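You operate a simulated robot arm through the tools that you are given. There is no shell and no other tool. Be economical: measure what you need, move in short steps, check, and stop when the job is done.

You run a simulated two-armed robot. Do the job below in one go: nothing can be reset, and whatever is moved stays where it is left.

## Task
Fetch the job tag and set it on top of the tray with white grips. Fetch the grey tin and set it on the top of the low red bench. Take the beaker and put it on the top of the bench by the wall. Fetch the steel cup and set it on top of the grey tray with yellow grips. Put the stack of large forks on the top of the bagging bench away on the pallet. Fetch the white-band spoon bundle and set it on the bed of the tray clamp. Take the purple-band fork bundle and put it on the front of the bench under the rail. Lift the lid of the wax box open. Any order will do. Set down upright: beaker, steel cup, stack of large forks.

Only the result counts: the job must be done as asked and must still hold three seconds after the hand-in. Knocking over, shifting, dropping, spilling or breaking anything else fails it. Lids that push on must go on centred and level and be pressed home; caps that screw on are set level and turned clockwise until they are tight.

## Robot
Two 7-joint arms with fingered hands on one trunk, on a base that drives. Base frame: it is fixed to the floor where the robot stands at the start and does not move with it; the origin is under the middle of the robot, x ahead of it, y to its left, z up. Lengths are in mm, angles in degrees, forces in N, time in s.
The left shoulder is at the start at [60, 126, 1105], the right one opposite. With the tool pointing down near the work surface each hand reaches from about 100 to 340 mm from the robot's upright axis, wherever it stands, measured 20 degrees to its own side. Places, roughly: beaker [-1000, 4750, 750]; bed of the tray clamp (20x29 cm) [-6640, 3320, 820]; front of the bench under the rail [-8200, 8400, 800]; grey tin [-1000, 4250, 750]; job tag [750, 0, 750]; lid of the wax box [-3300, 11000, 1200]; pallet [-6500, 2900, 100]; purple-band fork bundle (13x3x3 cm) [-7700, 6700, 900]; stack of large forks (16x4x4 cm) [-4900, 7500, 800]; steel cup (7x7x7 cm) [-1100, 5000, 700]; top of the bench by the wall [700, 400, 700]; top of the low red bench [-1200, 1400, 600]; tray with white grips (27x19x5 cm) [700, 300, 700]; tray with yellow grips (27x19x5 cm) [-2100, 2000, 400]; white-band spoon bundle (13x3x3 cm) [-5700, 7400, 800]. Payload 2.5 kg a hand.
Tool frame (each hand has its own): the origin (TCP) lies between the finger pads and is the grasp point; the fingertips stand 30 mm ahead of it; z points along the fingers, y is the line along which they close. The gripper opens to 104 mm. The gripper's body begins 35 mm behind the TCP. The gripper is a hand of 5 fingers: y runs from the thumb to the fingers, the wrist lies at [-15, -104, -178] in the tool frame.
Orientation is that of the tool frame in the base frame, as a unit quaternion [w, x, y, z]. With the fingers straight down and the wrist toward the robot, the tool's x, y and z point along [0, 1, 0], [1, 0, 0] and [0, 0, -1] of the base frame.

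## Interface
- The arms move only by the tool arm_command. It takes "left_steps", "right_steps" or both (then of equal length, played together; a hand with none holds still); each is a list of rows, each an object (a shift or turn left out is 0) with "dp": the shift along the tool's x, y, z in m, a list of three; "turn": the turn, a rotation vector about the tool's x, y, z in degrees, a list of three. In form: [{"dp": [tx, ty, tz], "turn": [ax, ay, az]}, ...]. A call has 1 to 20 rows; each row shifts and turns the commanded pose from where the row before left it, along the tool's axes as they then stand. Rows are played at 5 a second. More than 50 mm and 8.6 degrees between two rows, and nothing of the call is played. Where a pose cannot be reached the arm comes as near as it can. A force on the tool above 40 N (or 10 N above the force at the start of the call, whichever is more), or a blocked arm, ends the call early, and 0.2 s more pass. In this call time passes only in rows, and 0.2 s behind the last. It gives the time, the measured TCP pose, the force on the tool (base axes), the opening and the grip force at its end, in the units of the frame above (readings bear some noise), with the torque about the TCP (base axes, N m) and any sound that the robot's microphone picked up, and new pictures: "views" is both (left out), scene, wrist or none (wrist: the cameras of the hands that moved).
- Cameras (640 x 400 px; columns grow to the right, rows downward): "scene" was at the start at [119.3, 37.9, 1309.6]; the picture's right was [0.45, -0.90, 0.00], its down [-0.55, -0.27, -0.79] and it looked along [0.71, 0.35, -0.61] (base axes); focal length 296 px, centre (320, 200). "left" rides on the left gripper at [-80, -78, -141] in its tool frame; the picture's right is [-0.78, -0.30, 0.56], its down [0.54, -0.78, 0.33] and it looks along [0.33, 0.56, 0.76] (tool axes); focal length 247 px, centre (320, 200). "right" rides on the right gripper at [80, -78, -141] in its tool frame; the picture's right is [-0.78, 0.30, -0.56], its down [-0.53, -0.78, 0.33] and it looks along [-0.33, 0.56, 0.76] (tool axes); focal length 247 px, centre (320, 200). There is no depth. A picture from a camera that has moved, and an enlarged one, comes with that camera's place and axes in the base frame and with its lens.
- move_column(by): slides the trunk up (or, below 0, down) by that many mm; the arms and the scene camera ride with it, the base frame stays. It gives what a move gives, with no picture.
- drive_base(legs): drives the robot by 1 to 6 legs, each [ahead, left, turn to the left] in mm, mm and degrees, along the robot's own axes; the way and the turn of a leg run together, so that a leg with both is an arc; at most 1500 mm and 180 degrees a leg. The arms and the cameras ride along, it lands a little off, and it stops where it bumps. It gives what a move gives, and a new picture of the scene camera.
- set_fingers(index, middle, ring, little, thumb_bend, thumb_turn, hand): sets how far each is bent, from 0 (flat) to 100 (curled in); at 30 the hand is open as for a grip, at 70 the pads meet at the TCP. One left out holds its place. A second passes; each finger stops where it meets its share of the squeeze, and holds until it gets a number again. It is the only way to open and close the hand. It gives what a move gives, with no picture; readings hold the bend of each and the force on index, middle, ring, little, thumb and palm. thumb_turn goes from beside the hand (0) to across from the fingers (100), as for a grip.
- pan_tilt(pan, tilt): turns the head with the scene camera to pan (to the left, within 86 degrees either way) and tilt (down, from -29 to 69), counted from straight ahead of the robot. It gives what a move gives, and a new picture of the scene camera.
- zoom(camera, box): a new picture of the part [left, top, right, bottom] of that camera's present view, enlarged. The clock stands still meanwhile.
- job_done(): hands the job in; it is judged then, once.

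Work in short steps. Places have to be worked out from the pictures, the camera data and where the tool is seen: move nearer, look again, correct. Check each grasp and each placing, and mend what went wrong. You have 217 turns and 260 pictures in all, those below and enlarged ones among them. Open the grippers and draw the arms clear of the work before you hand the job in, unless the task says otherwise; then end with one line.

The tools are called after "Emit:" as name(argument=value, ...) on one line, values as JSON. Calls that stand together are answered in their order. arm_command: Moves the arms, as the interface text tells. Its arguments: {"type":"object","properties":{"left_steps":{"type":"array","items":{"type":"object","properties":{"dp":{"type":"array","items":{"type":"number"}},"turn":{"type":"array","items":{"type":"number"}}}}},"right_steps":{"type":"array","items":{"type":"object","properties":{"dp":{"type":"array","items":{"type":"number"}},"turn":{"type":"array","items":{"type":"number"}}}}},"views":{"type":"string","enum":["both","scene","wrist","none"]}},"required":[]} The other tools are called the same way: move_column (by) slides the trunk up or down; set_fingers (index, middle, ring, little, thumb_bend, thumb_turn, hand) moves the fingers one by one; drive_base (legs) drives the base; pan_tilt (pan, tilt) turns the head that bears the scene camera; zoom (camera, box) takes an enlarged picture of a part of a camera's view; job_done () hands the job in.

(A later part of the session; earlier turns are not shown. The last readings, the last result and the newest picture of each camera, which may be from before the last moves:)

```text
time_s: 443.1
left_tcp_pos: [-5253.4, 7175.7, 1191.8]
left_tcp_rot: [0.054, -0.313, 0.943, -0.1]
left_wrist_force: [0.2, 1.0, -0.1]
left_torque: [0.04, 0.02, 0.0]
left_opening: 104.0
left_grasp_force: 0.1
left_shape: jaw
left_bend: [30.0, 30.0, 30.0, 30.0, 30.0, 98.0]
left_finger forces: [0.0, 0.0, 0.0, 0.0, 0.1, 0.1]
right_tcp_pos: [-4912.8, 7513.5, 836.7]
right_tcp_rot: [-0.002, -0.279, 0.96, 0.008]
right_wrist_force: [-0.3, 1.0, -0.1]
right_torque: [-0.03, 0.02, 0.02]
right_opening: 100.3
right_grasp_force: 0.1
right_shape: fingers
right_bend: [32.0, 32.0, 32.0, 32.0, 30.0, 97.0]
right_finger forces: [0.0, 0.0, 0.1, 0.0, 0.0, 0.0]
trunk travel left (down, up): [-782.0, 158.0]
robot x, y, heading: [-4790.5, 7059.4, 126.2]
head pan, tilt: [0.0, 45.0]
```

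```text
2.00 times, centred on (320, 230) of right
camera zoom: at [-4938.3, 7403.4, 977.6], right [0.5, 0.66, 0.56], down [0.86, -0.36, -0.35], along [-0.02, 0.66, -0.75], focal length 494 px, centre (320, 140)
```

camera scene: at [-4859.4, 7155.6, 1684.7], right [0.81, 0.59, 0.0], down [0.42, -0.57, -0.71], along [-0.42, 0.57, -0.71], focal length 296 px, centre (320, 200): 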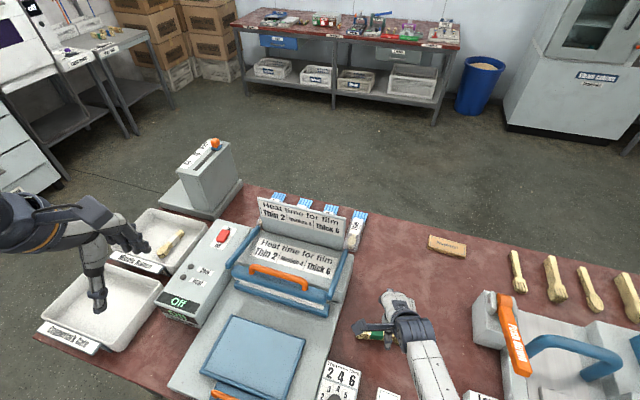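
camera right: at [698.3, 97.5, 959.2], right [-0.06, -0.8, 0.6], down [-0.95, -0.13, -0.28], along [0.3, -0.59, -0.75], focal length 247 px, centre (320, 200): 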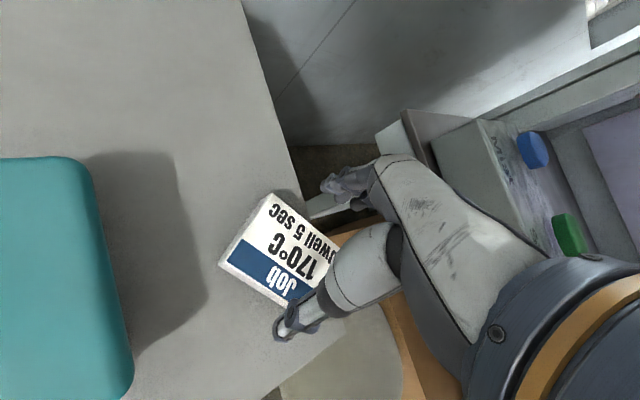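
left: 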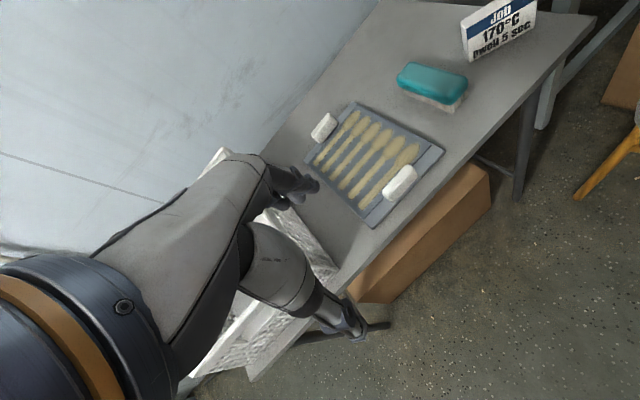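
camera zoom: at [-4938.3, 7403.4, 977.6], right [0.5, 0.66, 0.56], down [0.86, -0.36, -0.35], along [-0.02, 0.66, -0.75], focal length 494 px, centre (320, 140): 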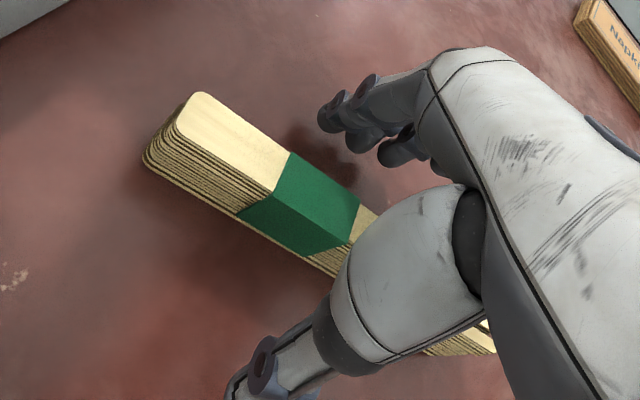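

The stack lies between thumb and fingers. I close.

Emit:
set_fingers(hand="right", index=75, middle=75, ring=75, little=75, thumb_bend=75)

Emit:
zoom(camera="right", box=[160, 130, 480, 330])

```text
time_s: 444.1
left_tcp_pos: [-5253.7, 7176.1, 1192.3]
left_tcp_rot: [0.053, -0.314, 0.943, -0.099]
left_wrist_force: [0.0, -0.2, 0.1]
left_torque: [-0.01, 0.02, -0.01]
left_opening: 103.7
left_grasp_force: 0.0
left_shape: jaw
left_bend: [30.0, 30.0, 30.0, 30.0, 30.0, 98.0]
left_finger forces: [0.0, 0.0, 0.0, 0.0, 0.1, 0.0]
right_tcp_pos: [-4914.3, 7514.0, 837.0]
right_tcp_rot: [-0.004, -0.278, 0.961, 0.007]
right_wrist_force: [0.4, 0.7, 0.6]
right_torque: [-0.01, -0.01, 0.0]
right_opening: 12.4
right_grasp_force: 14.0
right_shape: fingers
right_bend: [73.0, 74.0, 75.0, 75.0, 65.0, 95.0]
right_finger forces: [9.3, 4.3, 0.4, 0.0, 14.2, 0.0]
trunk travel left (down, up): [-782.0, 158.0]
robot x, y, heading: [-4790.7, 7060.7, 126.4]
head pan, tilt: [0.0, 45.0]
```

```text
2.00 times, centred on (320, 230) of right
camera zoom: at [-4938.3, 7403.4, 977.5], right [0.5, 0.66, 0.56], down [0.86, -0.36, -0.35], along [-0.02, 0.66, -0.75], focal length 494 px, centre (320, 140)
```

zoom: 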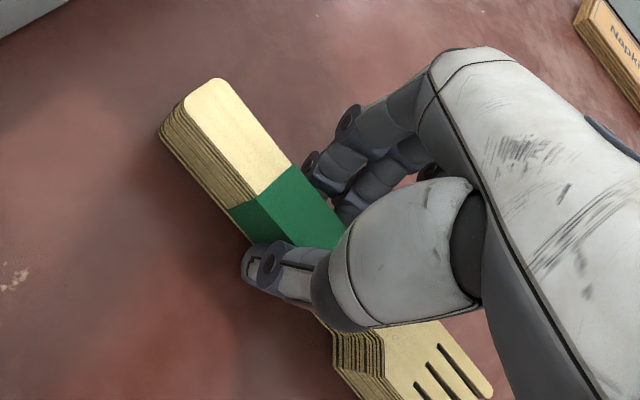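

The hold is shallow. I open, go 14 mm lower, and close again.

Emit:
set_fingers(hand="right", index=42, middle=42, ring=42, little=42, thumb_bend=40)

Emit:
move_column(by=-14)

Emit:
set_fingers(hand="right", index=75, middle=75, ring=75, little=75, thumb_bend=75)

Emit:
zoom(camera="right", box=[160, 130, 480, 330])

```text
time_s: 445.1
left_tcp_pos: [-5253.7, 7177.2, 1193.3]
left_tcp_rot: [0.054, -0.313, 0.943, -0.099]
left_wrist_force: [-0.2, -0.4, 0.1]
left_torque: [0.01, 0.02, 0.01]
left_opening: 104.2
left_grasp_force: 0.0
left_shape: jaw
left_bend: [30.0, 30.0, 30.0, 30.0, 30.0, 98.0]
left_finger forces: [0.0, 0.0, 0.0, 0.0, 0.1, 0.0]
right_tcp_pos: [-4914.1, 7515.0, 837.8]
right_tcp_rot: [-0.003, -0.279, 0.96, 0.008]
right_wrist_force: [-0.7, 0.2, -0.1]
right_torque: [0.0, -0.02, 0.02]
right_opening: 75.2
right_grasp_force: 0.1
right_shape: fingers
right_bend: [42.0, 42.0, 42.0, 42.0, 40.0, 97.0]
right_finger forces: [0.0, 0.0, 0.0, 0.0, 0.0, 0.0]
trunk travel left (down, up): [-782.0, 158.0]
robot x, y, heading: [-4793.3, 7058.6, 126.2]
head pan, tilt: [0.0, 45.0]
```

```text
time_s: 445.7
left_tcp_pos: [-5253.3, 7174.9, 1180.4]
left_tcp_rot: [0.054, -0.314, 0.943, -0.098]
left_wrist_force: [0.6, -1.0, 0.1]
left_torque: [0.02, -0.04, -0.02]
left_opening: 104.0
left_grasp_force: 0.1
left_shape: jaw
left_bend: [30.0, 30.0, 30.0, 30.0, 30.0, 98.0]
left_finger forces: [0.0, 0.1, 0.0, 0.1, 0.0, 0.0]
right_tcp_pos: [-4916.0, 7519.1, 830.3]
right_tcp_rot: [-0.007, -0.278, 0.96, 0.018]
right_wrist_force: [1.5, 1.7, 36.8]
right_torque: [-0.27, -0.32, -0.08]
right_opening: 78.1
right_grasp_force: 17.9
right_shape: fingers
right_bend: [42.0, 43.0, 42.0, 42.0, 38.0, 98.0]
right_finger forces: [0.1, 17.2, 0.0, 0.0, 20.5, 0.0]
trunk travel left (down, up): [-768.0, 172.0]
robot x, y, heading: [-4789.1, 7062.3, 126.0]
head pan, tilt: [0.0, 45.0]
```

```text
time_s: 446.2
left_tcp_pos: [-5252.0, 7174.9, 1179.1]
left_tcp_rot: [0.053, -0.313, 0.943, -0.099]
left_wrist_force: [-0.4, -0.3, -0.4]
left_torque: [-0.04, 0.01, -0.02]
left_opening: 103.9
left_grasp_force: 0.0
left_shape: jaw
left_bend: [30.0, 30.0, 30.0, 30.0, 30.0, 98.0]
left_finger forces: [0.1, 0.0, 0.0, 0.1, 0.0, 0.0]
right_tcp_pos: [-4919.1, 7519.6, 833.8]
right_tcp_rot: [-0.009, -0.277, 0.961, 0.021]
right_wrist_force: [5.6, -7.9, 30.5]
right_torque: [-1.16, -0.52, 0.08]
right_opening: 14.1
right_grasp_force: 23.1
right_shape: fingers
right_bend: [74.0, 75.0, 75.0, 75.0, 62.0, 97.0]
right_finger forces: [5.8, 1.8, 0.2, 0.0, 38.4, 0.0]
trunk travel left (down, up): [-768.0, 172.0]
robot x, y, heading: [-4788.1, 7061.4, 126.1]
head pan, tilt: [0.0, 45.0]
stopped (right hand): the force on the tool passed its limit at 57 N (the readings are from after the stop); the commanded pose is now the measured one
```

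```text
2.00 times, centred on (320, 230) of right
camera zoom: at [-4941.7, 7407.4, 972.1], right [0.52, 0.65, 0.56], down [0.86, -0.36, -0.37], along [-0.04, 0.67, -0.74], focal length 494 px, centre (320, 140)
```

zoom: 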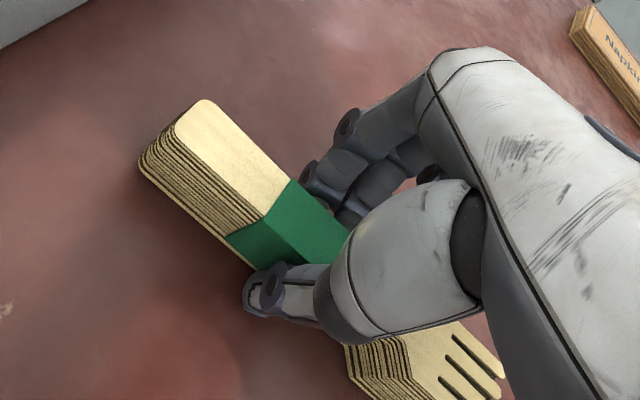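

Fingertips reach the table, so the depth is right. I relieve 4 mm and check the squeeze.

Emit:
move_column(by=5)

Emit:
set_fingers(hand="right", index=85, middle=85, ring=85, little=85, thumb_bend=85)

Emit:
move_column(by=60)

Emit:
zoom(camera="right", box=[160, 130, 480, 330])

```text
time_s: 446.7
left_tcp_pos: [-5253.8, 7176.7, 1184.3]
left_tcp_rot: [0.053, -0.313, 0.943, -0.1]
left_wrist_force: [0.2, 0.0, 0.1]
left_torque: [0.0, 0.01, -0.01]
left_opening: 104.1
left_grasp_force: 0.0
left_shape: jaw
left_bend: [30.0, 30.0, 30.0, 30.0, 30.0, 98.0]
left_finger forces: [0.0, 0.0, 0.1, 0.0, 0.0, 0.0]
right_tcp_pos: [-4916.5, 7518.3, 833.1]
right_tcp_rot: [-0.007, -0.279, 0.96, 0.015]
right_wrist_force: [0.9, 1.5, 3.9]
right_torque: [-0.08, -0.01, 0.02]
right_opening: 13.5
right_grasp_force: 16.0
right_shape: fingers
right_bend: [74.0, 75.0, 75.0, 75.0, 62.0, 96.0]
right_finger forces: [10.1, 3.6, 0.5, 0.1, 18.1, 0.1]
trunk travel left (down, up): [-773.0, 167.0]
robot x, y, heading: [-4791.8, 7057.9, 126.0]
head pan, tilt: [0.0, 45.0]
```

```text
time_s: 447.7
left_tcp_pos: [-5253.7, 7177.3, 1183.9]
left_tcp_rot: [0.054, -0.313, 0.943, -0.099]
left_wrist_force: [0.3, 0.1, 0.4]
left_torque: [0.01, -0.03, -0.04]
left_opening: 104.0
left_grasp_force: 0.1
left_shape: jaw
left_bend: [30.0, 30.0, 30.0, 30.0, 30.0, 98.0]
left_finger forces: [0.0, 0.0, 0.0, 0.0, 0.0, 0.1]
right_tcp_pos: [-4917.9, 7518.9, 833.9]
right_tcp_rot: [-0.007, -0.278, 0.96, 0.015]
right_wrist_force: [0.1, -0.2, 1.6]
right_torque: [-0.03, -0.18, -0.01]
right_opening: 14.7
right_grasp_force: 24.3
right_shape: fingers
right_bend: [80.0, 83.0, 85.0, 85.0, 67.0, 93.0]
right_finger forces: [13.4, 10.7, 0.0, 0.1, 24.9, 0.1]
trunk travel left (down, up): [-773.0, 167.0]
robot x, y, heading: [-4789.0, 7060.8, 126.2]
head pan, tilt: [0.0, 45.0]
```

```text
time_s: 448.7
left_tcp_pos: [-5253.8, 7175.8, 1242.9]
left_tcp_rot: [0.055, -0.313, 0.943, -0.1]
left_wrist_force: [-0.2, 0.3, 0.1]
left_torque: [-0.02, 0.04, -0.02]
left_opening: 104.0
left_grasp_force: 0.0
left_shape: jaw
left_bend: [30.0, 30.0, 30.0, 30.0, 30.0, 98.0]
left_finger forces: [0.0, 0.1, 0.0, 0.0, 0.0, 0.0]
right_tcp_pos: [-4916.7, 7518.8, 894.5]
right_tcp_rot: [-0.007, -0.279, 0.96, 0.015]
right_wrist_force: [0.3, -0.2, -0.1]
right_torque: [-0.04, 0.02, -0.01]
right_opening: 14.7
right_grasp_force: 24.6
right_shape: fingers
right_bend: [80.0, 84.0, 85.0, 85.0, 68.0, 92.0]
right_finger forces: [14.0, 10.9, 0.0, 0.0, 25.0, 0.0]
trunk travel left (down, up): [-833.0, 107.0]
robot x, y, heading: [-4786.7, 7056.3, 126.3]
head pan, tilt: [0.0, 45.0]
```

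```text
2.00 times, centred on (320, 230) of right
camera zoom: at [-4941.0, 7406.7, 1033.7], right [0.51, 0.65, 0.56], down [0.86, -0.36, -0.36], along [-0.03, 0.67, -0.74], focal length 494 px, centre (320, 140)
```

zoom: 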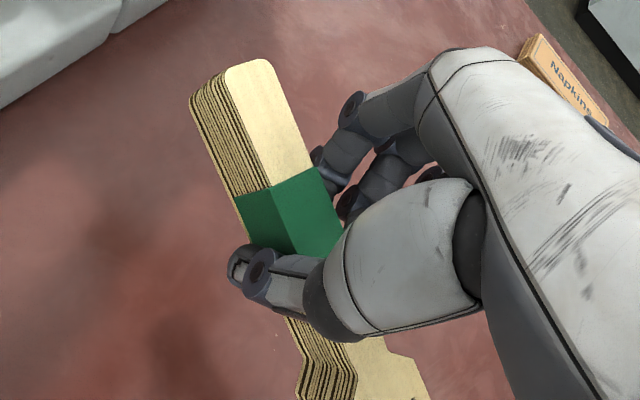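

The stack is held by thumb, index and middle, level. I back away and drive west, then turn south and look along the way to the pallet.

Emit:
drive_base(legs=[[-250, 0, 0], [0, 0, 81], [1150, 0, 0], [0, 0, 55]])

Emit:
pan_tilt(pan=0, tilt=18)

```text
time_s: 461.9
left_tcp_pos: [-5420.8, 5933.0, 1244.8]
left_tcp_rot: [-0.113, 0.991, -0.076, -0.012]
left_wrist_force: [0.6, -0.9, 0.6]
left_torque: [0.02, -0.03, 0.02]
left_opening: 103.9
left_grasp_force: 0.0
left_shape: jaw
left_bend: [30.0, 30.0, 30.0, 30.0, 30.0, 98.0]
left_finger forces: [0.0, 0.0, 0.0, 0.0, 0.1, 0.0]
right_tcp_pos: [-5900.7, 5931.7, 895.0]
right_tcp_rot: [0.018, 0.993, -0.115, 0.001]
right_wrist_force: [0.1, -1.0, -0.4]
right_torque: [-0.04, 0.01, -0.01]
right_opening: 14.5
right_grasp_force: 24.4
right_shape: fingers
right_bend: [80.0, 84.0, 85.0, 85.0, 68.0, 92.0]
right_finger forces: [14.3, 10.0, 0.0, 0.0, 24.5, 0.1]
trunk travel left (down, up): [-833.0, 107.0]
robot x, y, heading: [-5660.1, 6344.2, -99.5]
head pan, tilt: [0.0, 45.0]
camera scene: at [-5679.5, 6225.8, 1631.7], right [-0.99, 0.16, 0.0], down [0.12, 0.7, -0.71], along [-0.12, -0.7, -0.71], focal length 296 px, centre (320, 200)
```

scene: 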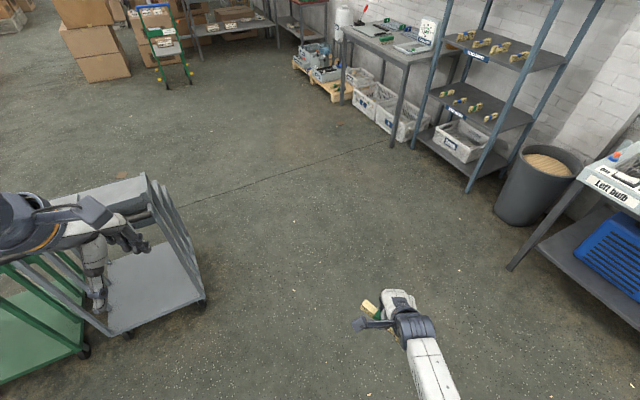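

```text
time_s: 462.8
left_tcp_pos: [-5420.6, 5930.9, 1244.8]
left_tcp_rot: [-0.112, 0.991, -0.076, -0.011]
left_wrist_force: [0.9, 0.2, 0.2]
left_torque: [0.0, 0.02, 0.01]
left_opening: 103.9
left_grasp_force: 0.0
left_shape: jaw
left_bend: [30.0, 30.0, 30.0, 30.0, 30.0, 98.0]
left_finger forces: [0.0, 0.0, 0.0, 0.1, 0.0, 0.0]
right_tcp_pos: [-5899.5, 5932.2, 894.6]
right_tcp_rot: [0.017, 0.993, -0.114, 0.001]
right_wrist_force: [0.1, -0.2, -0.5]
right_torque: [0.0, 0.01, 0.01]
right_opening: 14.4
right_grasp_force: 24.8
right_shape: fingers
right_bend: [80.0, 84.0, 85.0, 85.0, 68.0, 92.0]
right_finger forces: [14.4, 10.0, 0.0, 0.0, 24.4, 0.1]
trunk travel left (down, up): [-833.0, 107.0]
robot x, y, heading: [-5661.7, 6342.5, -99.4]
head pan, tilt: [0.0, 18.0]
camera scene: at [-5681.5, 6213.9, 1673.5], right [-0.99, 0.16, 0.0], down [0.05, 0.31, -0.95], along [-0.15, -0.94, -0.31], focal length 296 px, centre (320, 200)
```

scene: 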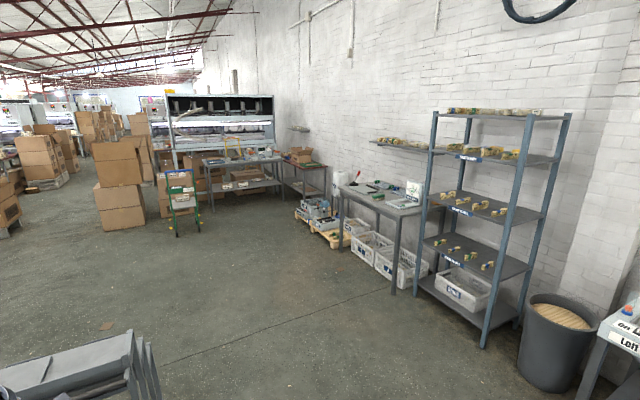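

The pallet with crates is beside the clamp table at the left wall. I zoom in.

Emit:
zoom(camera="scene", box=[280, 160, 440, 260])

```text
4.00 times, centred on (360, 210) of scene
camera zoom: at [-5681.5, 6213.9, 1673.5], right [-0.99, 0.16, 0.0], down [0.05, 0.31, -0.95], along [-0.15, -0.94, -0.31], focal length 1186 px, centre (160, 160)
```

zoom: 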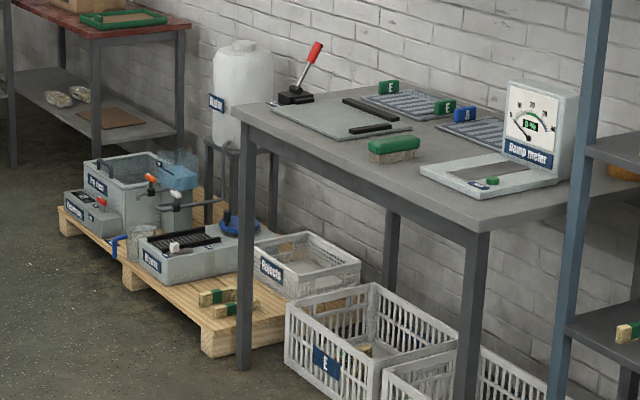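

The pallet with two green-banded stacks is in front of the clamp table. I drive south beside it and face it (heading ≈197°).

Emit:
drive_base(legs=[[0, 0, 8.4], [1500, 0, 0], [1500, 0, 0], [390, 0, 0], [0, 0, -72]])

Emit:
pan_tilt(pan=-10, tilt=45)

```text
time_s: 483.1
left_tcp_pos: [-6000.2, 2563.1, 1244.9]
left_tcp_rot: [-0.101, 0.791, -0.602, 0.052]
left_wrist_force: [0.2, 0.4, -0.7]
left_torque: [-0.01, 0.02, 0.01]
left_opening: 103.8
left_grasp_force: 0.0
left_shape: jaw
left_bend: [30.0, 30.0, 30.0, 30.0, 30.0, 98.0]
left_finger forces: [0.0, 0.0, 0.0, 0.0, 0.0, 0.1]
right_tcp_pos: [-6197.0, 3000.4, 893.5]
right_tcp_rot: [0.015, 0.772, -0.636, -0.009]
right_wrist_force: [-0.3, 0.9, 0.2]
right_torque: [0.0, 0.02, 0.01]
right_opening: 14.0
right_grasp_force: 24.1
right_shape: fingers
right_bend: [80.0, 84.0, 85.0, 85.0, 69.0, 92.0]
right_finger forces: [14.4, 9.6, 0.1, 0.0, 24.0, 0.0]
trunk travel left (down, up): [-833.0, 107.0]
robot x, y, heading: [-5722.9, 2948.1, -165.2]
head pan, tilt: [0.0, 18.0]
camera scene: at [-5848.6, 2916.9, 1673.6], right [-0.26, 0.97, 0.0], down [0.3, 0.08, -0.95], along [-0.92, -0.24, -0.31], focal length 296 px, centre (320, 200)
```

scene: 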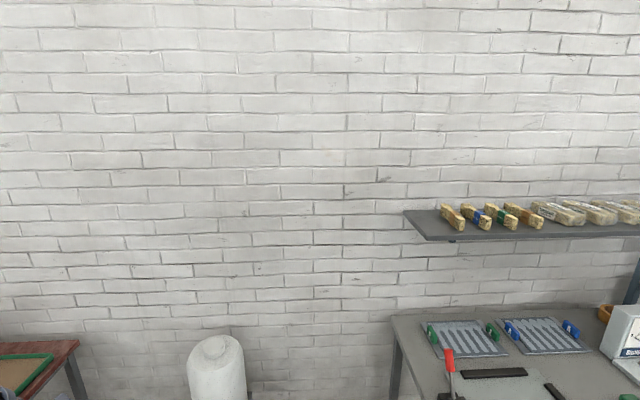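

```text
time_s: 484.0
left_tcp_pos: [-6000.8, 2562.4, 1244.0]
left_tcp_rot: [-0.1, 0.791, -0.602, 0.053]
left_wrist_force: [-0.1, -0.2, -0.3]
left_torque: [0.0, 0.02, -0.03]
left_opening: 103.9
left_grasp_force: 0.1
left_shape: jaw
left_bend: [30.0, 30.0, 30.0, 30.0, 30.0, 98.0]
left_finger forces: [0.0, 0.1, 0.0, 0.0, 0.0, 0.0]
right_tcp_pos: [-6196.8, 3000.3, 893.9]
right_tcp_rot: [0.015, 0.772, -0.636, -0.008]
right_wrist_force: [-0.5, -0.1, -0.6]
right_torque: [-0.02, 0.03, 0.0]
right_opening: 14.1
right_grasp_force: 24.0
right_shape: fingers
right_bend: [80.0, 84.0, 85.0, 85.0, 69.0, 92.0]
right_finger forces: [14.4, 9.7, 0.0, 0.1, 24.1, 0.0]
trunk travel left (down, up): [-833.0, 107.0]
robot x, y, heading: [-5724.0, 2955.1, -165.1]
head pan, tilt: [-10.0, 45.0]
camera scene: at [-5839.4, 2933.9, 1631.7], right [-0.08, 1.0, 0.0], down [0.7, 0.06, -0.71], along [-0.71, -0.06, -0.71], focal length 296 px, centre (320, 200)
```

scene: 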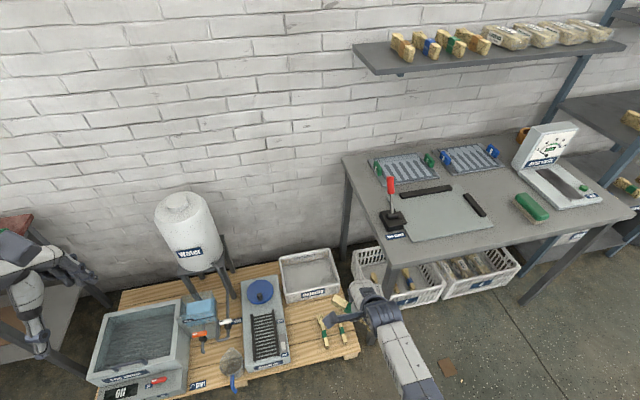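

I zoom on the pallet for a free place.

Emit:
zoom(camera="scene", box=[220, 240, 420, 390])

```text
2.67 times, centred on (320, 315) of scene
camera zoom: at [-5839.4, 2933.9, 1631.7], right [-0.08, 1.0, 0.0], down [0.7, 0.06, -0.71], along [-0.71, -0.06, -0.71], focal length 791 px, centre (320, -107)
```

zoom: 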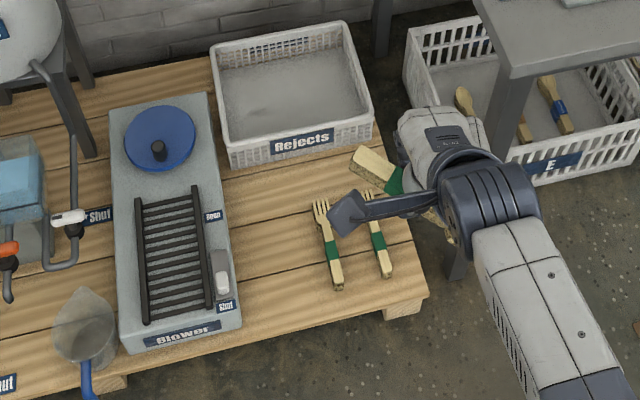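

A free space for it lies between the blower and the left stack, centre ≈(-6400,2814). I drive so the hand comes over it at heading 180°.

Emit:
drive_base(legs=[[0, 0, -15], [0, 319, 0], [235, 0, 0]])

Emit:
arm_command(right_steps=[{"dp": [0, 0, 0.025], "turn": [1, 0.5, 0]}, {"dp": [0, 0, 0.025], "turn": [1, 0, 0]}, {"dp": [0, 0, 0.025]}, {"dp": [0, 0, 0]}], views="none")

Emit:
zoom(camera="right", box=[0, 0, 640, 400])

```text
time_s: 488.4
left_tcp_pos: [-6332.7, 2343.3, 1244.3]
left_tcp_rot: [0.093, -0.701, 0.704, -0.065]
left_wrist_force: [-0.4, 0.3, 0.7]
left_torque: [-0.02, -0.02, 0.0]
left_opening: 104.2
left_grasp_force: 0.0
left_shape: jaw
left_bend: [30.0, 30.0, 30.0, 30.0, 30.0, 98.0]
left_finger forces: [0.1, 0.0, 0.0, 0.0, 0.0, 0.1]
right_tcp_pos: [-6404.7, 2817.1, 894.1]
right_tcp_rot: [-0.013, -0.678, 0.735, 0.01]
right_wrist_force: [0.3, -0.2, -0.7]
right_torque: [-0.04, 0.0, 0.0]
right_opening: 14.1
right_grasp_force: 24.7
right_shape: fingers
right_bend: [80.0, 84.0, 85.0, 85.0, 69.0, 92.0]
right_finger forces: [14.2, 10.0, 0.1, 0.0, 24.4, 0.0]
trunk travel left (down, up): [-833.0, 107.0]
robot x, y, heading: [-5958.9, 2642.2, 179.3]
head pan, tilt: [-10.0, 45.0]
camera scene: at [-6077.9, 2657.7, 1631.6], right [0.19, 0.98, 0.0], down [0.69, -0.13, -0.71], along [-0.69, 0.13, -0.71], focal length 296 px, centre (320, 200)
```

scene: 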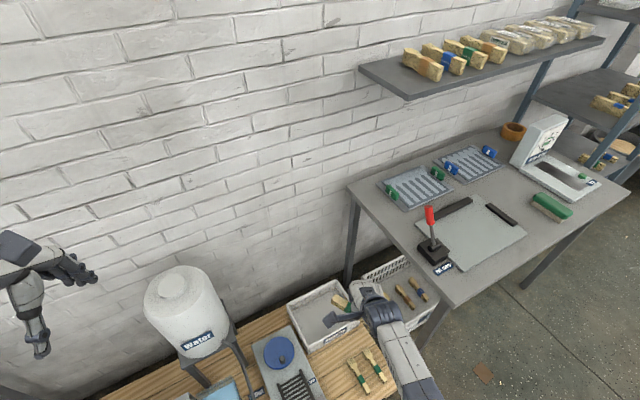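

```text
time_s: 489.4
left_tcp_pos: [-6332.2, 2343.2, 1243.9]
left_tcp_rot: [0.092, -0.701, 0.705, -0.065]
left_wrist_force: [-0.2, 0.1, 0.1]
left_torque: [0.01, -0.02, 0.04]
left_opening: 104.2
left_grasp_force: 0.0
left_shape: jaw
left_bend: [30.0, 30.0, 30.0, 30.0, 30.0, 98.0]
left_finger forces: [0.1, 0.0, 0.1, 0.1, 0.0, 0.0]
right_tcp_pos: [-6407.4, 2817.1, 820.3]
right_tcp_rot: [-0.005, -0.677, 0.736, -0.005]
right_wrist_force: [-0.9, 0.2, -0.5]
right_torque: [-0.03, 0.02, 0.0]
right_opening: 13.9
right_grasp_force: 24.5
right_shape: fingers
right_bend: [80.0, 84.0, 85.0, 85.0, 69.0, 91.0]
right_finger forces: [14.4, 10.1, 0.0, 0.0, 24.4, 0.0]
trunk travel left (down, up): [-833.0, 107.0]
robot x, y, heading: [-5962.6, 2645.3, 179.4]
head pan, tilt: [-10.0, 45.0]
```

```text
1.00 times, centred on (320, 200) of right (not enlarged: the box is as wide or as high as the picture)
camera zoom: at [-6336.1, 2734.1, 962.5], right [-0.23, 0.81, 0.55], down [0.82, 0.46, -0.34], along [-0.53, 0.37, -0.77], focal length 247 px, centre (320, 200)
```

zoom: 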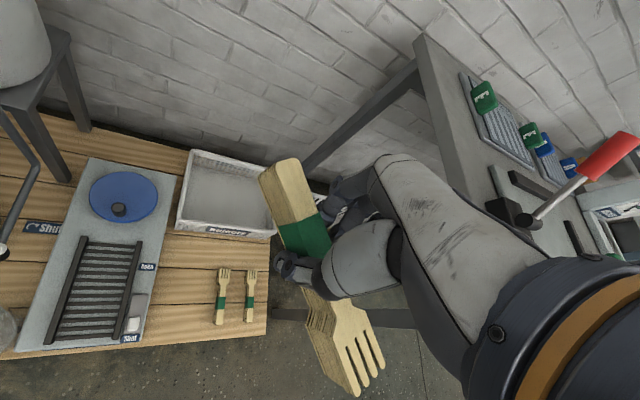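

The hand is over the gap; I shift 14 mm left with the base and lower most of the way.

Emit:
drive_base(legs=[[0, 14, 0]])

Emit:
move_column(by=-540)

Emit:
zoom(camera="right", box=[0, 0, 640, 400])

```text
time_s: 490.1
left_tcp_pos: [-6333.2, 2330.7, 1243.9]
left_tcp_rot: [0.092, -0.7, 0.705, -0.065]
left_wrist_force: [-0.4, -0.3, 0.1]
left_torque: [0.02, 0.0, -0.02]
left_opening: 103.8
left_grasp_force: 0.0
left_shape: jaw
left_bend: [30.0, 30.0, 30.0, 30.0, 30.0, 98.0]
left_finger forces: [0.0, 0.0, 0.1, 0.0, 0.0, 0.0]
right_tcp_pos: [-6405.8, 2804.9, 818.9]
right_tcp_rot: [-0.005, -0.678, 0.735, -0.006]
right_wrist_force: [0.1, -0.6, -0.2]
right_torque: [0.02, 0.02, 0.0]
right_opening: 14.2
right_grasp_force: 24.2
right_shape: fingers
right_bend: [80.0, 84.0, 85.0, 85.0, 69.0, 91.0]
right_finger forces: [14.5, 9.9, 0.0, 0.1, 24.4, 0.0]
trunk travel left (down, up): [-833.0, 107.0]
robot x, y, heading: [-5957.5, 2625.8, 179.1]
head pan, tilt: [-10.0, 45.0]
camera scene: at [-6077.7, 2644.5, 1631.7], right [0.19, 0.98, 0.0], down [0.69, -0.13, -0.71], along [-0.69, 0.13, -0.71], focal length 296 px, centre (320, 200)
```

scene: 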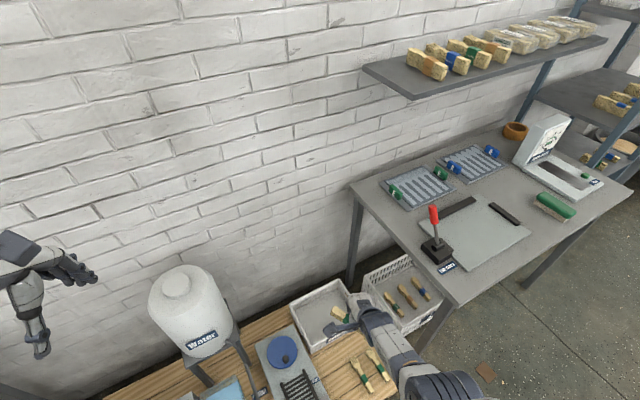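

```text
refused: -540 is not a number from -400 to 400
```

```text
1.00 times, centred on (320, 200) of right (not enlarged: the box is as wide or as high as the picture)
camera zoom: at [-6336.3, 2720.6, 962.2], right [-0.23, 0.81, 0.54], down [0.82, 0.46, -0.34], along [-0.53, 0.37, -0.77], focal length 247 px, centre (320, 200)
```

zoom: 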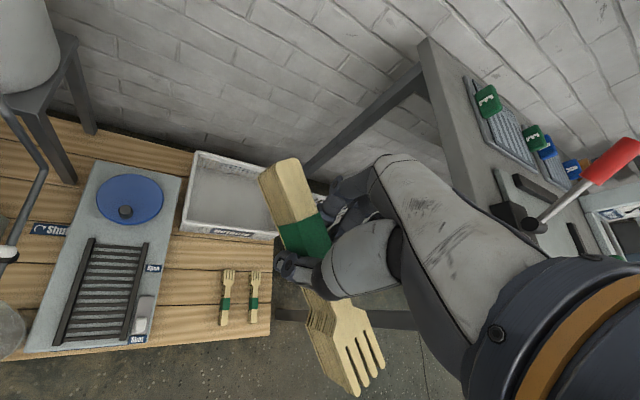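

Max 400 per call; I lower in two moves and look.

Emit:
move_column(by=-400)

Emit:
move_column(by=-150)

Emit:
zoom(camera="right", box=[0, 0, 640, 400])

```text
time_s: 493.9
left_tcp_pos: [-6334.0, 2330.1, 842.9]
left_tcp_rot: [0.092, -0.701, 0.704, -0.065]
left_wrist_force: [-1.4, -0.5, 0.0]
left_torque: [-0.01, -0.03, 0.0]
left_opening: 103.8
left_grasp_force: 0.0
left_shape: jaw
left_bend: [30.0, 30.0, 30.0, 30.0, 30.0, 98.0]
left_finger forces: [0.0, 0.0, 0.1, 0.0, 0.1, 0.0]
right_tcp_pos: [-6407.6, 2804.5, 419.2]
right_tcp_rot: [-0.005, -0.677, 0.736, -0.005]
right_wrist_force: [0.6, 0.5, -1.6]
right_torque: [-0.01, 0.02, 0.01]
right_opening: 14.0
right_grasp_force: 24.8
right_shape: fingers
right_bend: [80.0, 84.0, 85.0, 85.0, 69.0, 91.0]
right_finger forces: [14.3, 10.1, 0.0, 0.0, 24.3, 0.0]
trunk travel left (down, up): [-433.0, 507.0]
robot x, y, heading: [-5958.7, 2627.4, 179.2]
head pan, tilt: [-10.0, 45.0]
```

```text
time_s: 495.7
left_tcp_pos: [-6334.5, 2328.9, 693.9]
left_tcp_rot: [0.093, -0.701, 0.704, -0.065]
left_wrist_force: [-0.2, -0.2, -0.5]
left_torque: [-0.01, 0.02, -0.03]
left_opening: 104.1
left_grasp_force: 0.1
left_shape: jaw
left_bend: [30.0, 30.0, 30.0, 30.0, 30.0, 98.0]
left_finger forces: [0.0, 0.0, 0.0, 0.0, 0.0, 0.0]
right_tcp_pos: [-6406.1, 2804.2, 268.7]
right_tcp_rot: [-0.004, -0.677, 0.736, -0.006]
right_wrist_force: [-0.3, 0.8, -0.2]
right_torque: [0.02, 0.01, 0.0]
right_opening: 14.0
right_grasp_force: 25.0
right_shape: fingers
right_bend: [80.0, 84.0, 85.0, 85.0, 69.0, 91.0]
right_finger forces: [14.4, 10.0, 0.0, 0.0, 24.4, 0.0]
trunk travel left (down, up): [-283.0, 657.0]
robot x, y, heading: [-5959.7, 2630.3, 178.7]
head pan, tilt: [-10.0, 45.0]
```

```text
1.00 times, centred on (320, 200) of right (not enlarged: the box is as wide or as high as the picture)
camera zoom: at [-6336.3, 2720.2, 412.4], right [-0.23, 0.81, 0.54], down [0.82, 0.46, -0.34], along [-0.53, 0.37, -0.77], focal length 247 px, centre (320, 200)
```

zoom: 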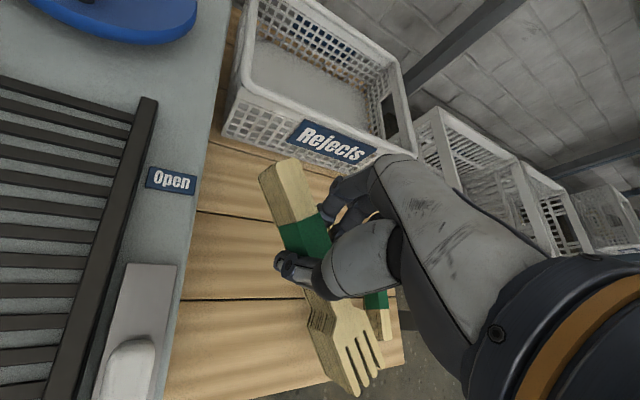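

Landing spot is clear on both sides (shift 8 mm left for margin). I lower toward the pallet.

Emit:
drive_base(legs=[[0, 8, 0]])

Emit:
move_column(by=-85)

Emit:
zoom(camera="right", box=[100, 130, 420, 330])

```text
time_s: 496.4
left_tcp_pos: [-6333.1, 2320.9, 694.4]
left_tcp_rot: [0.093, -0.701, 0.705, -0.065]
left_wrist_force: [-0.4, -0.4, -0.3]
left_torque: [0.02, 0.05, 0.01]
left_opening: 103.9
left_grasp_force: 0.0
left_shape: jaw
left_bend: [30.0, 30.0, 30.0, 30.0, 30.0, 98.0]
left_finger forces: [0.0, 0.0, 0.0, 0.0, 0.1, 0.0]
right_tcp_pos: [-6406.9, 2796.1, 269.6]
right_tcp_rot: [-0.004, -0.678, 0.735, -0.006]
right_wrist_force: [0.4, -0.2, -0.1]
right_torque: [0.03, 0.0, 0.0]
right_opening: 14.0
right_grasp_force: 24.0
right_shape: fingers
right_bend: [80.0, 84.0, 85.0, 85.0, 69.0, 91.0]
right_finger forces: [14.6, 10.0, 0.1, 0.0, 24.4, 0.0]
trunk travel left (down, up): [-283.0, 657.0]
robot x, y, heading: [-5957.4, 2615.8, 179.4]
head pan, tilt: [-10.0, 45.0]
camera scene: at [-6077.8, 2635.6, 1081.7], right [0.19, 0.98, 0.0], down [0.69, -0.13, -0.71], along [-0.69, 0.13, -0.71], focal length 296 px, centre (320, 200)
```

scene: 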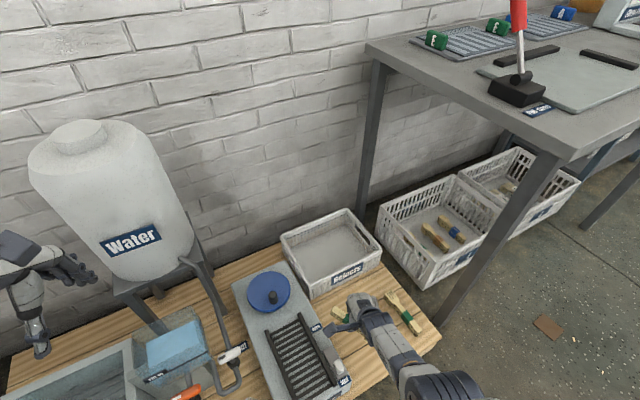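

```text
time_s: 497.6
left_tcp_pos: [-6333.1, 2321.4, 608.8]
left_tcp_rot: [0.093, -0.7, 0.705, -0.065]
left_wrist_force: [-0.6, 1.0, 1.1]
left_torque: [-0.01, -0.04, -0.02]
left_opening: 103.9
left_grasp_force: 0.2
left_shape: jaw
left_bend: [30.0, 30.0, 30.0, 30.0, 30.0, 98.0]
left_finger forces: [0.0, 0.0, 0.0, 0.1, 0.1, 0.0]
right_tcp_pos: [-6407.4, 2795.2, 185.0]
right_tcp_rot: [-0.004, -0.678, 0.735, -0.006]
right_wrist_force: [0.0, -0.9, -0.5]
right_torque: [-0.01, 0.0, -0.02]
right_opening: 13.9
right_grasp_force: 24.4
right_shape: fingers
right_bend: [80.0, 84.0, 85.0, 85.0, 69.0, 91.0]
right_finger forces: [14.5, 10.0, 0.1, 0.0, 24.3, 0.0]
trunk travel left (down, up): [-198.0, 742.0]
robot x, y, heading: [-5961.2, 2622.6, 179.1]
head pan, tilt: [-10.0, 45.0]
```

```text
2.00 times, centred on (260, 230) of right
camera zoom: at [-6336.4, 2712.1, 327.3], right [-0.23, 0.81, 0.54], down [0.82, 0.46, -0.34], along [-0.53, 0.37, -0.77], focal length 494 px, centre (440, 140)
```

zoom: 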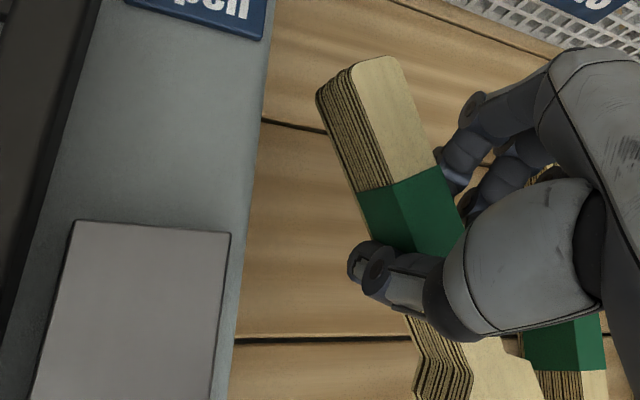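

The fork end is close to the neighbouring stack; I shift 12 mm left and lower further.

Emit:
drive_base(legs=[[0, 13, 0]])

Emit:
move_column(by=-18)

Emit:
zoom(camera="right", box=[100, 150, 420, 350])

```text
time_s: 498.4
left_tcp_pos: [-6334.7, 2308.6, 610.0]
left_tcp_rot: [0.092, -0.701, 0.705, -0.066]
left_wrist_force: [-0.6, 0.3, -0.2]
left_torque: [-0.02, 0.01, -0.03]
left_opening: 104.0
left_grasp_force: 0.1
left_shape: jaw
left_bend: [30.0, 30.0, 30.0, 30.0, 30.0, 98.0]
left_finger forces: [0.0, 0.0, 0.1, 0.0, 0.0, 0.1]
right_tcp_pos: [-6406.1, 2783.0, 184.3]
right_tcp_rot: [-0.005, -0.677, 0.736, -0.005]
right_wrist_force: [0.4, 0.0, -0.4]
right_torque: [0.0, 0.04, 0.04]
right_opening: 14.0
right_grasp_force: 24.7
right_shape: fingers
right_bend: [80.0, 84.0, 85.0, 85.0, 69.0, 91.0]
right_finger forces: [14.4, 9.9, 0.0, 0.2, 24.5, 0.1]
trunk travel left (down, up): [-198.0, 742.0]
robot x, y, heading: [-5959.3, 2605.2, 179.2]
head pan, tilt: [-10.0, 45.0]
camera scene: at [-6078.0, 2622.6, 996.7], right [0.19, 0.98, 0.0], down [0.69, -0.13, -0.71], along [-0.69, 0.13, -0.71], focal length 296 px, centre (320, 200)
```

scene: 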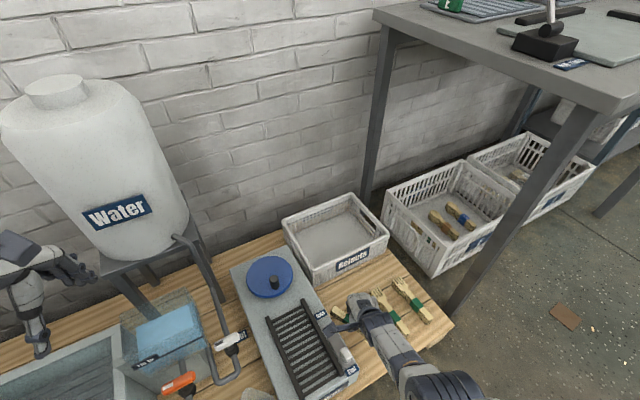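

```text
time_s: 499.1
left_tcp_pos: [-6334.4, 2308.2, 590.6]
left_tcp_rot: [0.093, -0.701, 0.704, -0.065]
left_wrist_force: [-0.4, 0.3, 0.1]
left_torque: [-0.02, 0.01, 0.02]
left_opening: 104.1
left_grasp_force: 0.0
left_shape: jaw
left_bend: [30.0, 30.0, 30.0, 30.0, 30.0, 98.0]
left_finger forces: [0.0, 0.1, 0.0, 0.0, 0.1, 0.0]
right_tcp_pos: [-6406.4, 2783.3, 166.9]
right_tcp_rot: [-0.004, -0.678, 0.735, -0.005]
right_wrist_force: [-0.4, 0.0, 0.3]
right_torque: [0.0, -0.01, 0.0]
right_opening: 14.0
right_grasp_force: 24.9
right_shape: fingers
right_bend: [80.0, 84.0, 85.0, 85.0, 69.0, 91.0]
right_finger forces: [14.4, 10.1, 0.1, 0.1, 24.4, 0.0]
trunk travel left (down, up): [-180.0, 760.0]
robot x, y, heading: [-5962.1, 2607.9, 179.2]
head pan, tilt: [-10.0, 45.0]
```

```text
2.00 times, centred on (260, 250) of right
camera zoom: at [-6336.5, 2699.1, 309.2], right [-0.23, 0.81, 0.54], down [0.82, 0.46, -0.34], along [-0.53, 0.37, -0.77], focal length 494 px, centre (440, 100)
```

zoom: 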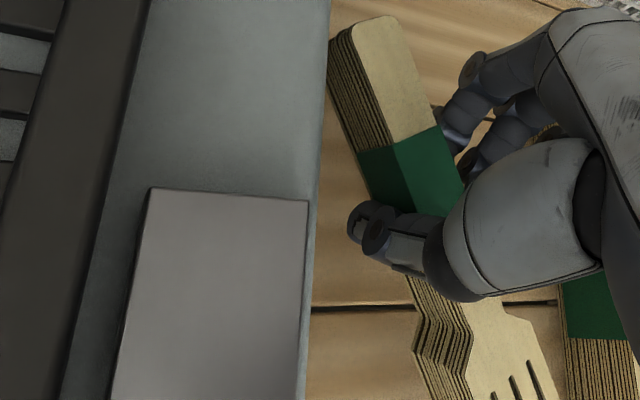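

The handle end nearly touches the blower; I move back 7 mm right, then lower to contact.

Emit:
drive_base(legs=[[0, -7, 0]])

Emit:
move_column(by=-10)

Emit:
zoom(camera="right", box=[100, 150, 420, 350])

```text
time_s: 499.8
left_tcp_pos: [-6334.2, 2314.4, 591.4]
left_tcp_rot: [0.093, -0.701, 0.704, -0.065]
left_wrist_force: [-0.2, 0.4, 0.4]
left_torque: [0.03, 0.0, -0.02]
left_opening: 103.8
left_grasp_force: 0.1
left_shape: jaw
left_bend: [30.0, 30.0, 30.0, 30.0, 30.0, 98.0]
left_finger forces: [0.0, 0.0, 0.0, 0.1, 0.0, 0.1]
right_tcp_pos: [-6406.1, 2790.4, 165.8]
right_tcp_rot: [-0.004, -0.677, 0.736, -0.005]
right_wrist_force: [0.6, 0.3, -0.6]
right_torque: [0.0, 0.03, 0.0]
right_opening: 14.1
right_grasp_force: 24.5
right_shape: fingers
right_bend: [80.0, 84.0, 85.0, 85.0, 69.0, 91.0]
right_finger forces: [14.4, 10.0, 0.0, 0.1, 24.4, 0.0]
trunk travel left (down, up): [-180.0, 760.0]
robot x, y, heading: [-5960.2, 2610.9, 179.2]
head pan, tilt: [-10.0, 45.0]
camera scene: at [-6077.9, 2629.4, 978.7], right [0.19, 0.98, 0.0], down [0.69, -0.13, -0.71], along [-0.69, 0.13, -0.71], focal length 296 px, centre (320, 200)
```

scene: 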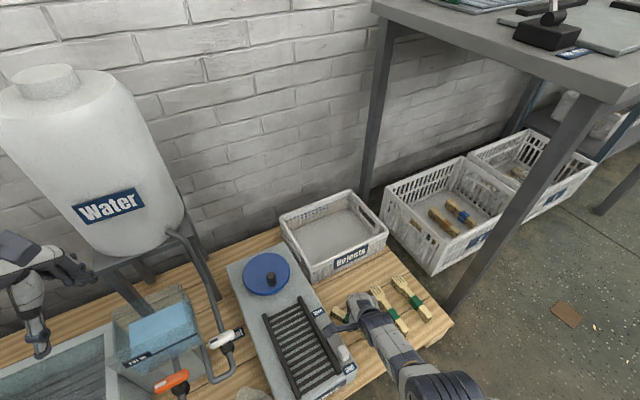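

```text
time_s: 500.4
left_tcp_pos: [-6333.5, 2314.4, 582.5]
left_tcp_rot: [0.092, -0.7, 0.705, -0.065]
left_wrist_force: [0.1, 0.3, 0.0]
left_torque: [0.01, 0.03, 0.0]
left_opening: 103.9
left_grasp_force: 0.0
left_shape: jaw
left_bend: [30.0, 30.0, 30.0, 30.0, 30.0, 98.0]
left_finger forces: [0.0, 0.1, 0.0, 0.0, 0.1, 0.0]
right_tcp_pos: [-6407.1, 2790.3, 157.0]
right_tcp_rot: [-0.004, -0.677, 0.736, -0.006]
right_wrist_force: [0.1, -0.7, -0.7]
right_torque: [0.03, 0.01, -0.02]
right_opening: 14.1
right_grasp_force: 24.2
right_shape: fingers
right_bend: [80.0, 84.0, 85.0, 85.0, 69.0, 91.0]
right_finger forces: [14.4, 10.0, 0.0, 0.0, 24.4, 0.1]
trunk travel left (down, up): [-170.0, 770.0]
robot x, y, heading: [-5959.0, 2615.8, 179.1]
head pan, tilt: [-10.0, 45.0]
```

```text
2.00 times, centred on (260, 250) of right
camera zoom: at [-6336.3, 2706.0, 299.2], right [-0.23, 0.81, 0.54], down [0.82, 0.46, -0.34], along [-0.53, 0.37, -0.77], focal length 494 px, centre (440, 100)
```

zoom: 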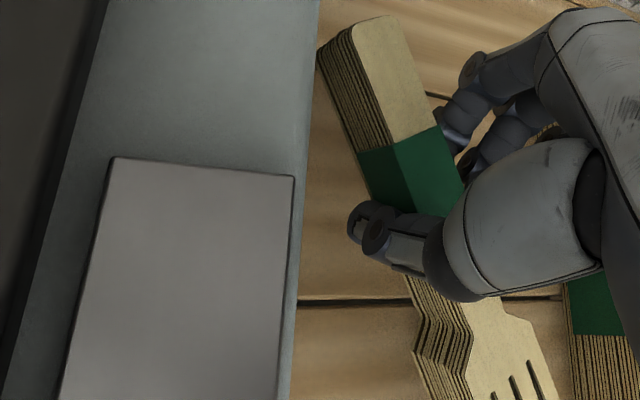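

Clear on both sides. I lower step by step to contact.

Emit:
move_column(by=-7)

Emit:
move_column(by=-5)

```text
time_s: 500.9
left_tcp_pos: [-6334.8, 2315.9, 574.7]
left_tcp_rot: [0.092, -0.701, 0.704, -0.065]
left_wrist_force: [0.7, -0.2, 0.6]
left_torque: [0.01, 0.01, 0.0]
left_opening: 104.1
left_grasp_force: 0.1
left_shape: jaw
left_bend: [30.0, 30.0, 30.0, 30.0, 30.0, 98.0]
left_finger forces: [0.0, 0.0, 0.0, 0.1, 0.0, 0.0]
right_tcp_pos: [-6405.8, 2791.0, 149.5]
right_tcp_rot: [-0.004, -0.678, 0.735, -0.005]
right_wrist_force: [-0.4, -0.8, -0.2]
right_torque: [0.01, 0.0, -0.03]
right_opening: 14.2
right_grasp_force: 24.8
right_shape: fingers
right_bend: [80.0, 84.0, 85.0, 85.0, 69.0, 91.0]
right_finger forces: [14.4, 10.1, 0.0, 0.0, 24.3, 0.0]
trunk travel left (down, up): [-163.0, 777.0]
robot x, y, heading: [-5957.4, 2613.4, 178.8]
head pan, tilt: [-10.0, 45.0]
```

```text
time_s: 501.5
left_tcp_pos: [-6333.4, 2315.6, 569.9]
left_tcp_rot: [0.092, -0.701, 0.705, -0.065]
left_wrist_force: [0.2, -0.6, -0.2]
left_torque: [0.02, -0.01, -0.02]
left_opening: 103.9
left_grasp_force: 0.3
left_shape: jaw
left_bend: [30.0, 30.0, 30.0, 30.0, 30.0, 98.0]
left_finger forces: [0.1, 0.0, 0.0, 0.0, 0.0, 0.1]
right_tcp_pos: [-6406.4, 2789.9, 144.5]
right_tcp_rot: [-0.004, -0.677, 0.736, -0.006]
right_wrist_force: [-0.1, -0.2, -0.6]
right_torque: [-0.01, 0.0, 0.01]
right_opening: 14.1
right_grasp_force: 24.3
right_shape: fingers
right_bend: [80.0, 84.0, 85.0, 85.0, 69.0, 91.0]
right_finger forces: [14.4, 10.1, 0.1, 0.0, 24.4, 0.0]
trunk travel left (down, up): [-158.0, 782.0]
robot x, y, heading: [-5961.6, 2616.5, 179.1]
head pan, tilt: [-10.0, 45.0]
```

Not yet; further small steps.

Emit:
move_column(by=-6)

Emit:
move_column(by=-5)

```text
time_s: 502.0
left_tcp_pos: [-6333.2, 2315.0, 563.7]
left_tcp_rot: [0.093, -0.701, 0.704, -0.065]
left_wrist_force: [-0.5, 0.3, -0.4]
left_torque: [0.0, -0.01, 0.0]
left_opening: 104.2
left_grasp_force: 0.0
left_shape: jaw
left_bend: [30.0, 30.0, 30.0, 30.0, 30.0, 98.0]
left_finger forces: [0.1, 0.0, 0.1, 0.0, 0.0, 0.0]
right_tcp_pos: [-6406.4, 2791.1, 139.7]
right_tcp_rot: [-0.005, -0.678, 0.735, -0.005]
right_wrist_force: [0.8, -0.5, 0.9]
right_torque: [0.1, -0.05, -0.01]
right_opening: 14.4
right_grasp_force: 24.9
right_shape: fingers
right_bend: [80.0, 84.0, 85.0, 85.0, 69.0, 91.0]
right_finger forces: [13.8, 11.0, 0.0, 0.1, 24.7, 0.0]
trunk travel left (down, up): [-152.0, 788.0]
robot x, y, heading: [-5956.1, 2611.6, 179.2]
head pan, tilt: [-10.0, 45.0]
```

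```text
time_s: 502.6
left_tcp_pos: [-6333.5, 2314.7, 557.6]
left_tcp_rot: [0.092, -0.7, 0.705, -0.065]
left_wrist_force: [1.1, -0.4, -0.4]
left_torque: [-0.04, 0.02, 0.02]
left_opening: 103.9
left_grasp_force: 0.0
left_shape: jaw
left_bend: [30.0, 30.0, 30.0, 30.0, 30.0, 98.0]
left_finger forces: [0.0, 0.0, 0.0, 0.0, 0.0, 0.0]
right_tcp_pos: [-6406.8, 2790.0, 133.3]
right_tcp_rot: [-0.005, -0.678, 0.735, -0.005]
right_wrist_force: [-1.0, -0.4, 2.7]
right_torque: [0.15, -0.25, -0.01]
right_opening: 14.0
right_grasp_force: 25.6
right_shape: fingers
right_bend: [80.0, 85.0, 85.0, 85.0, 70.0, 91.0]
right_finger forces: [13.0, 12.5, 0.0, 0.1, 25.1, 0.0]
trunk travel left (down, up): [-147.0, 793.0]
robot x, y, heading: [-5959.5, 2612.0, 178.9]
head pan, tilt: [-10.0, 45.0]
```

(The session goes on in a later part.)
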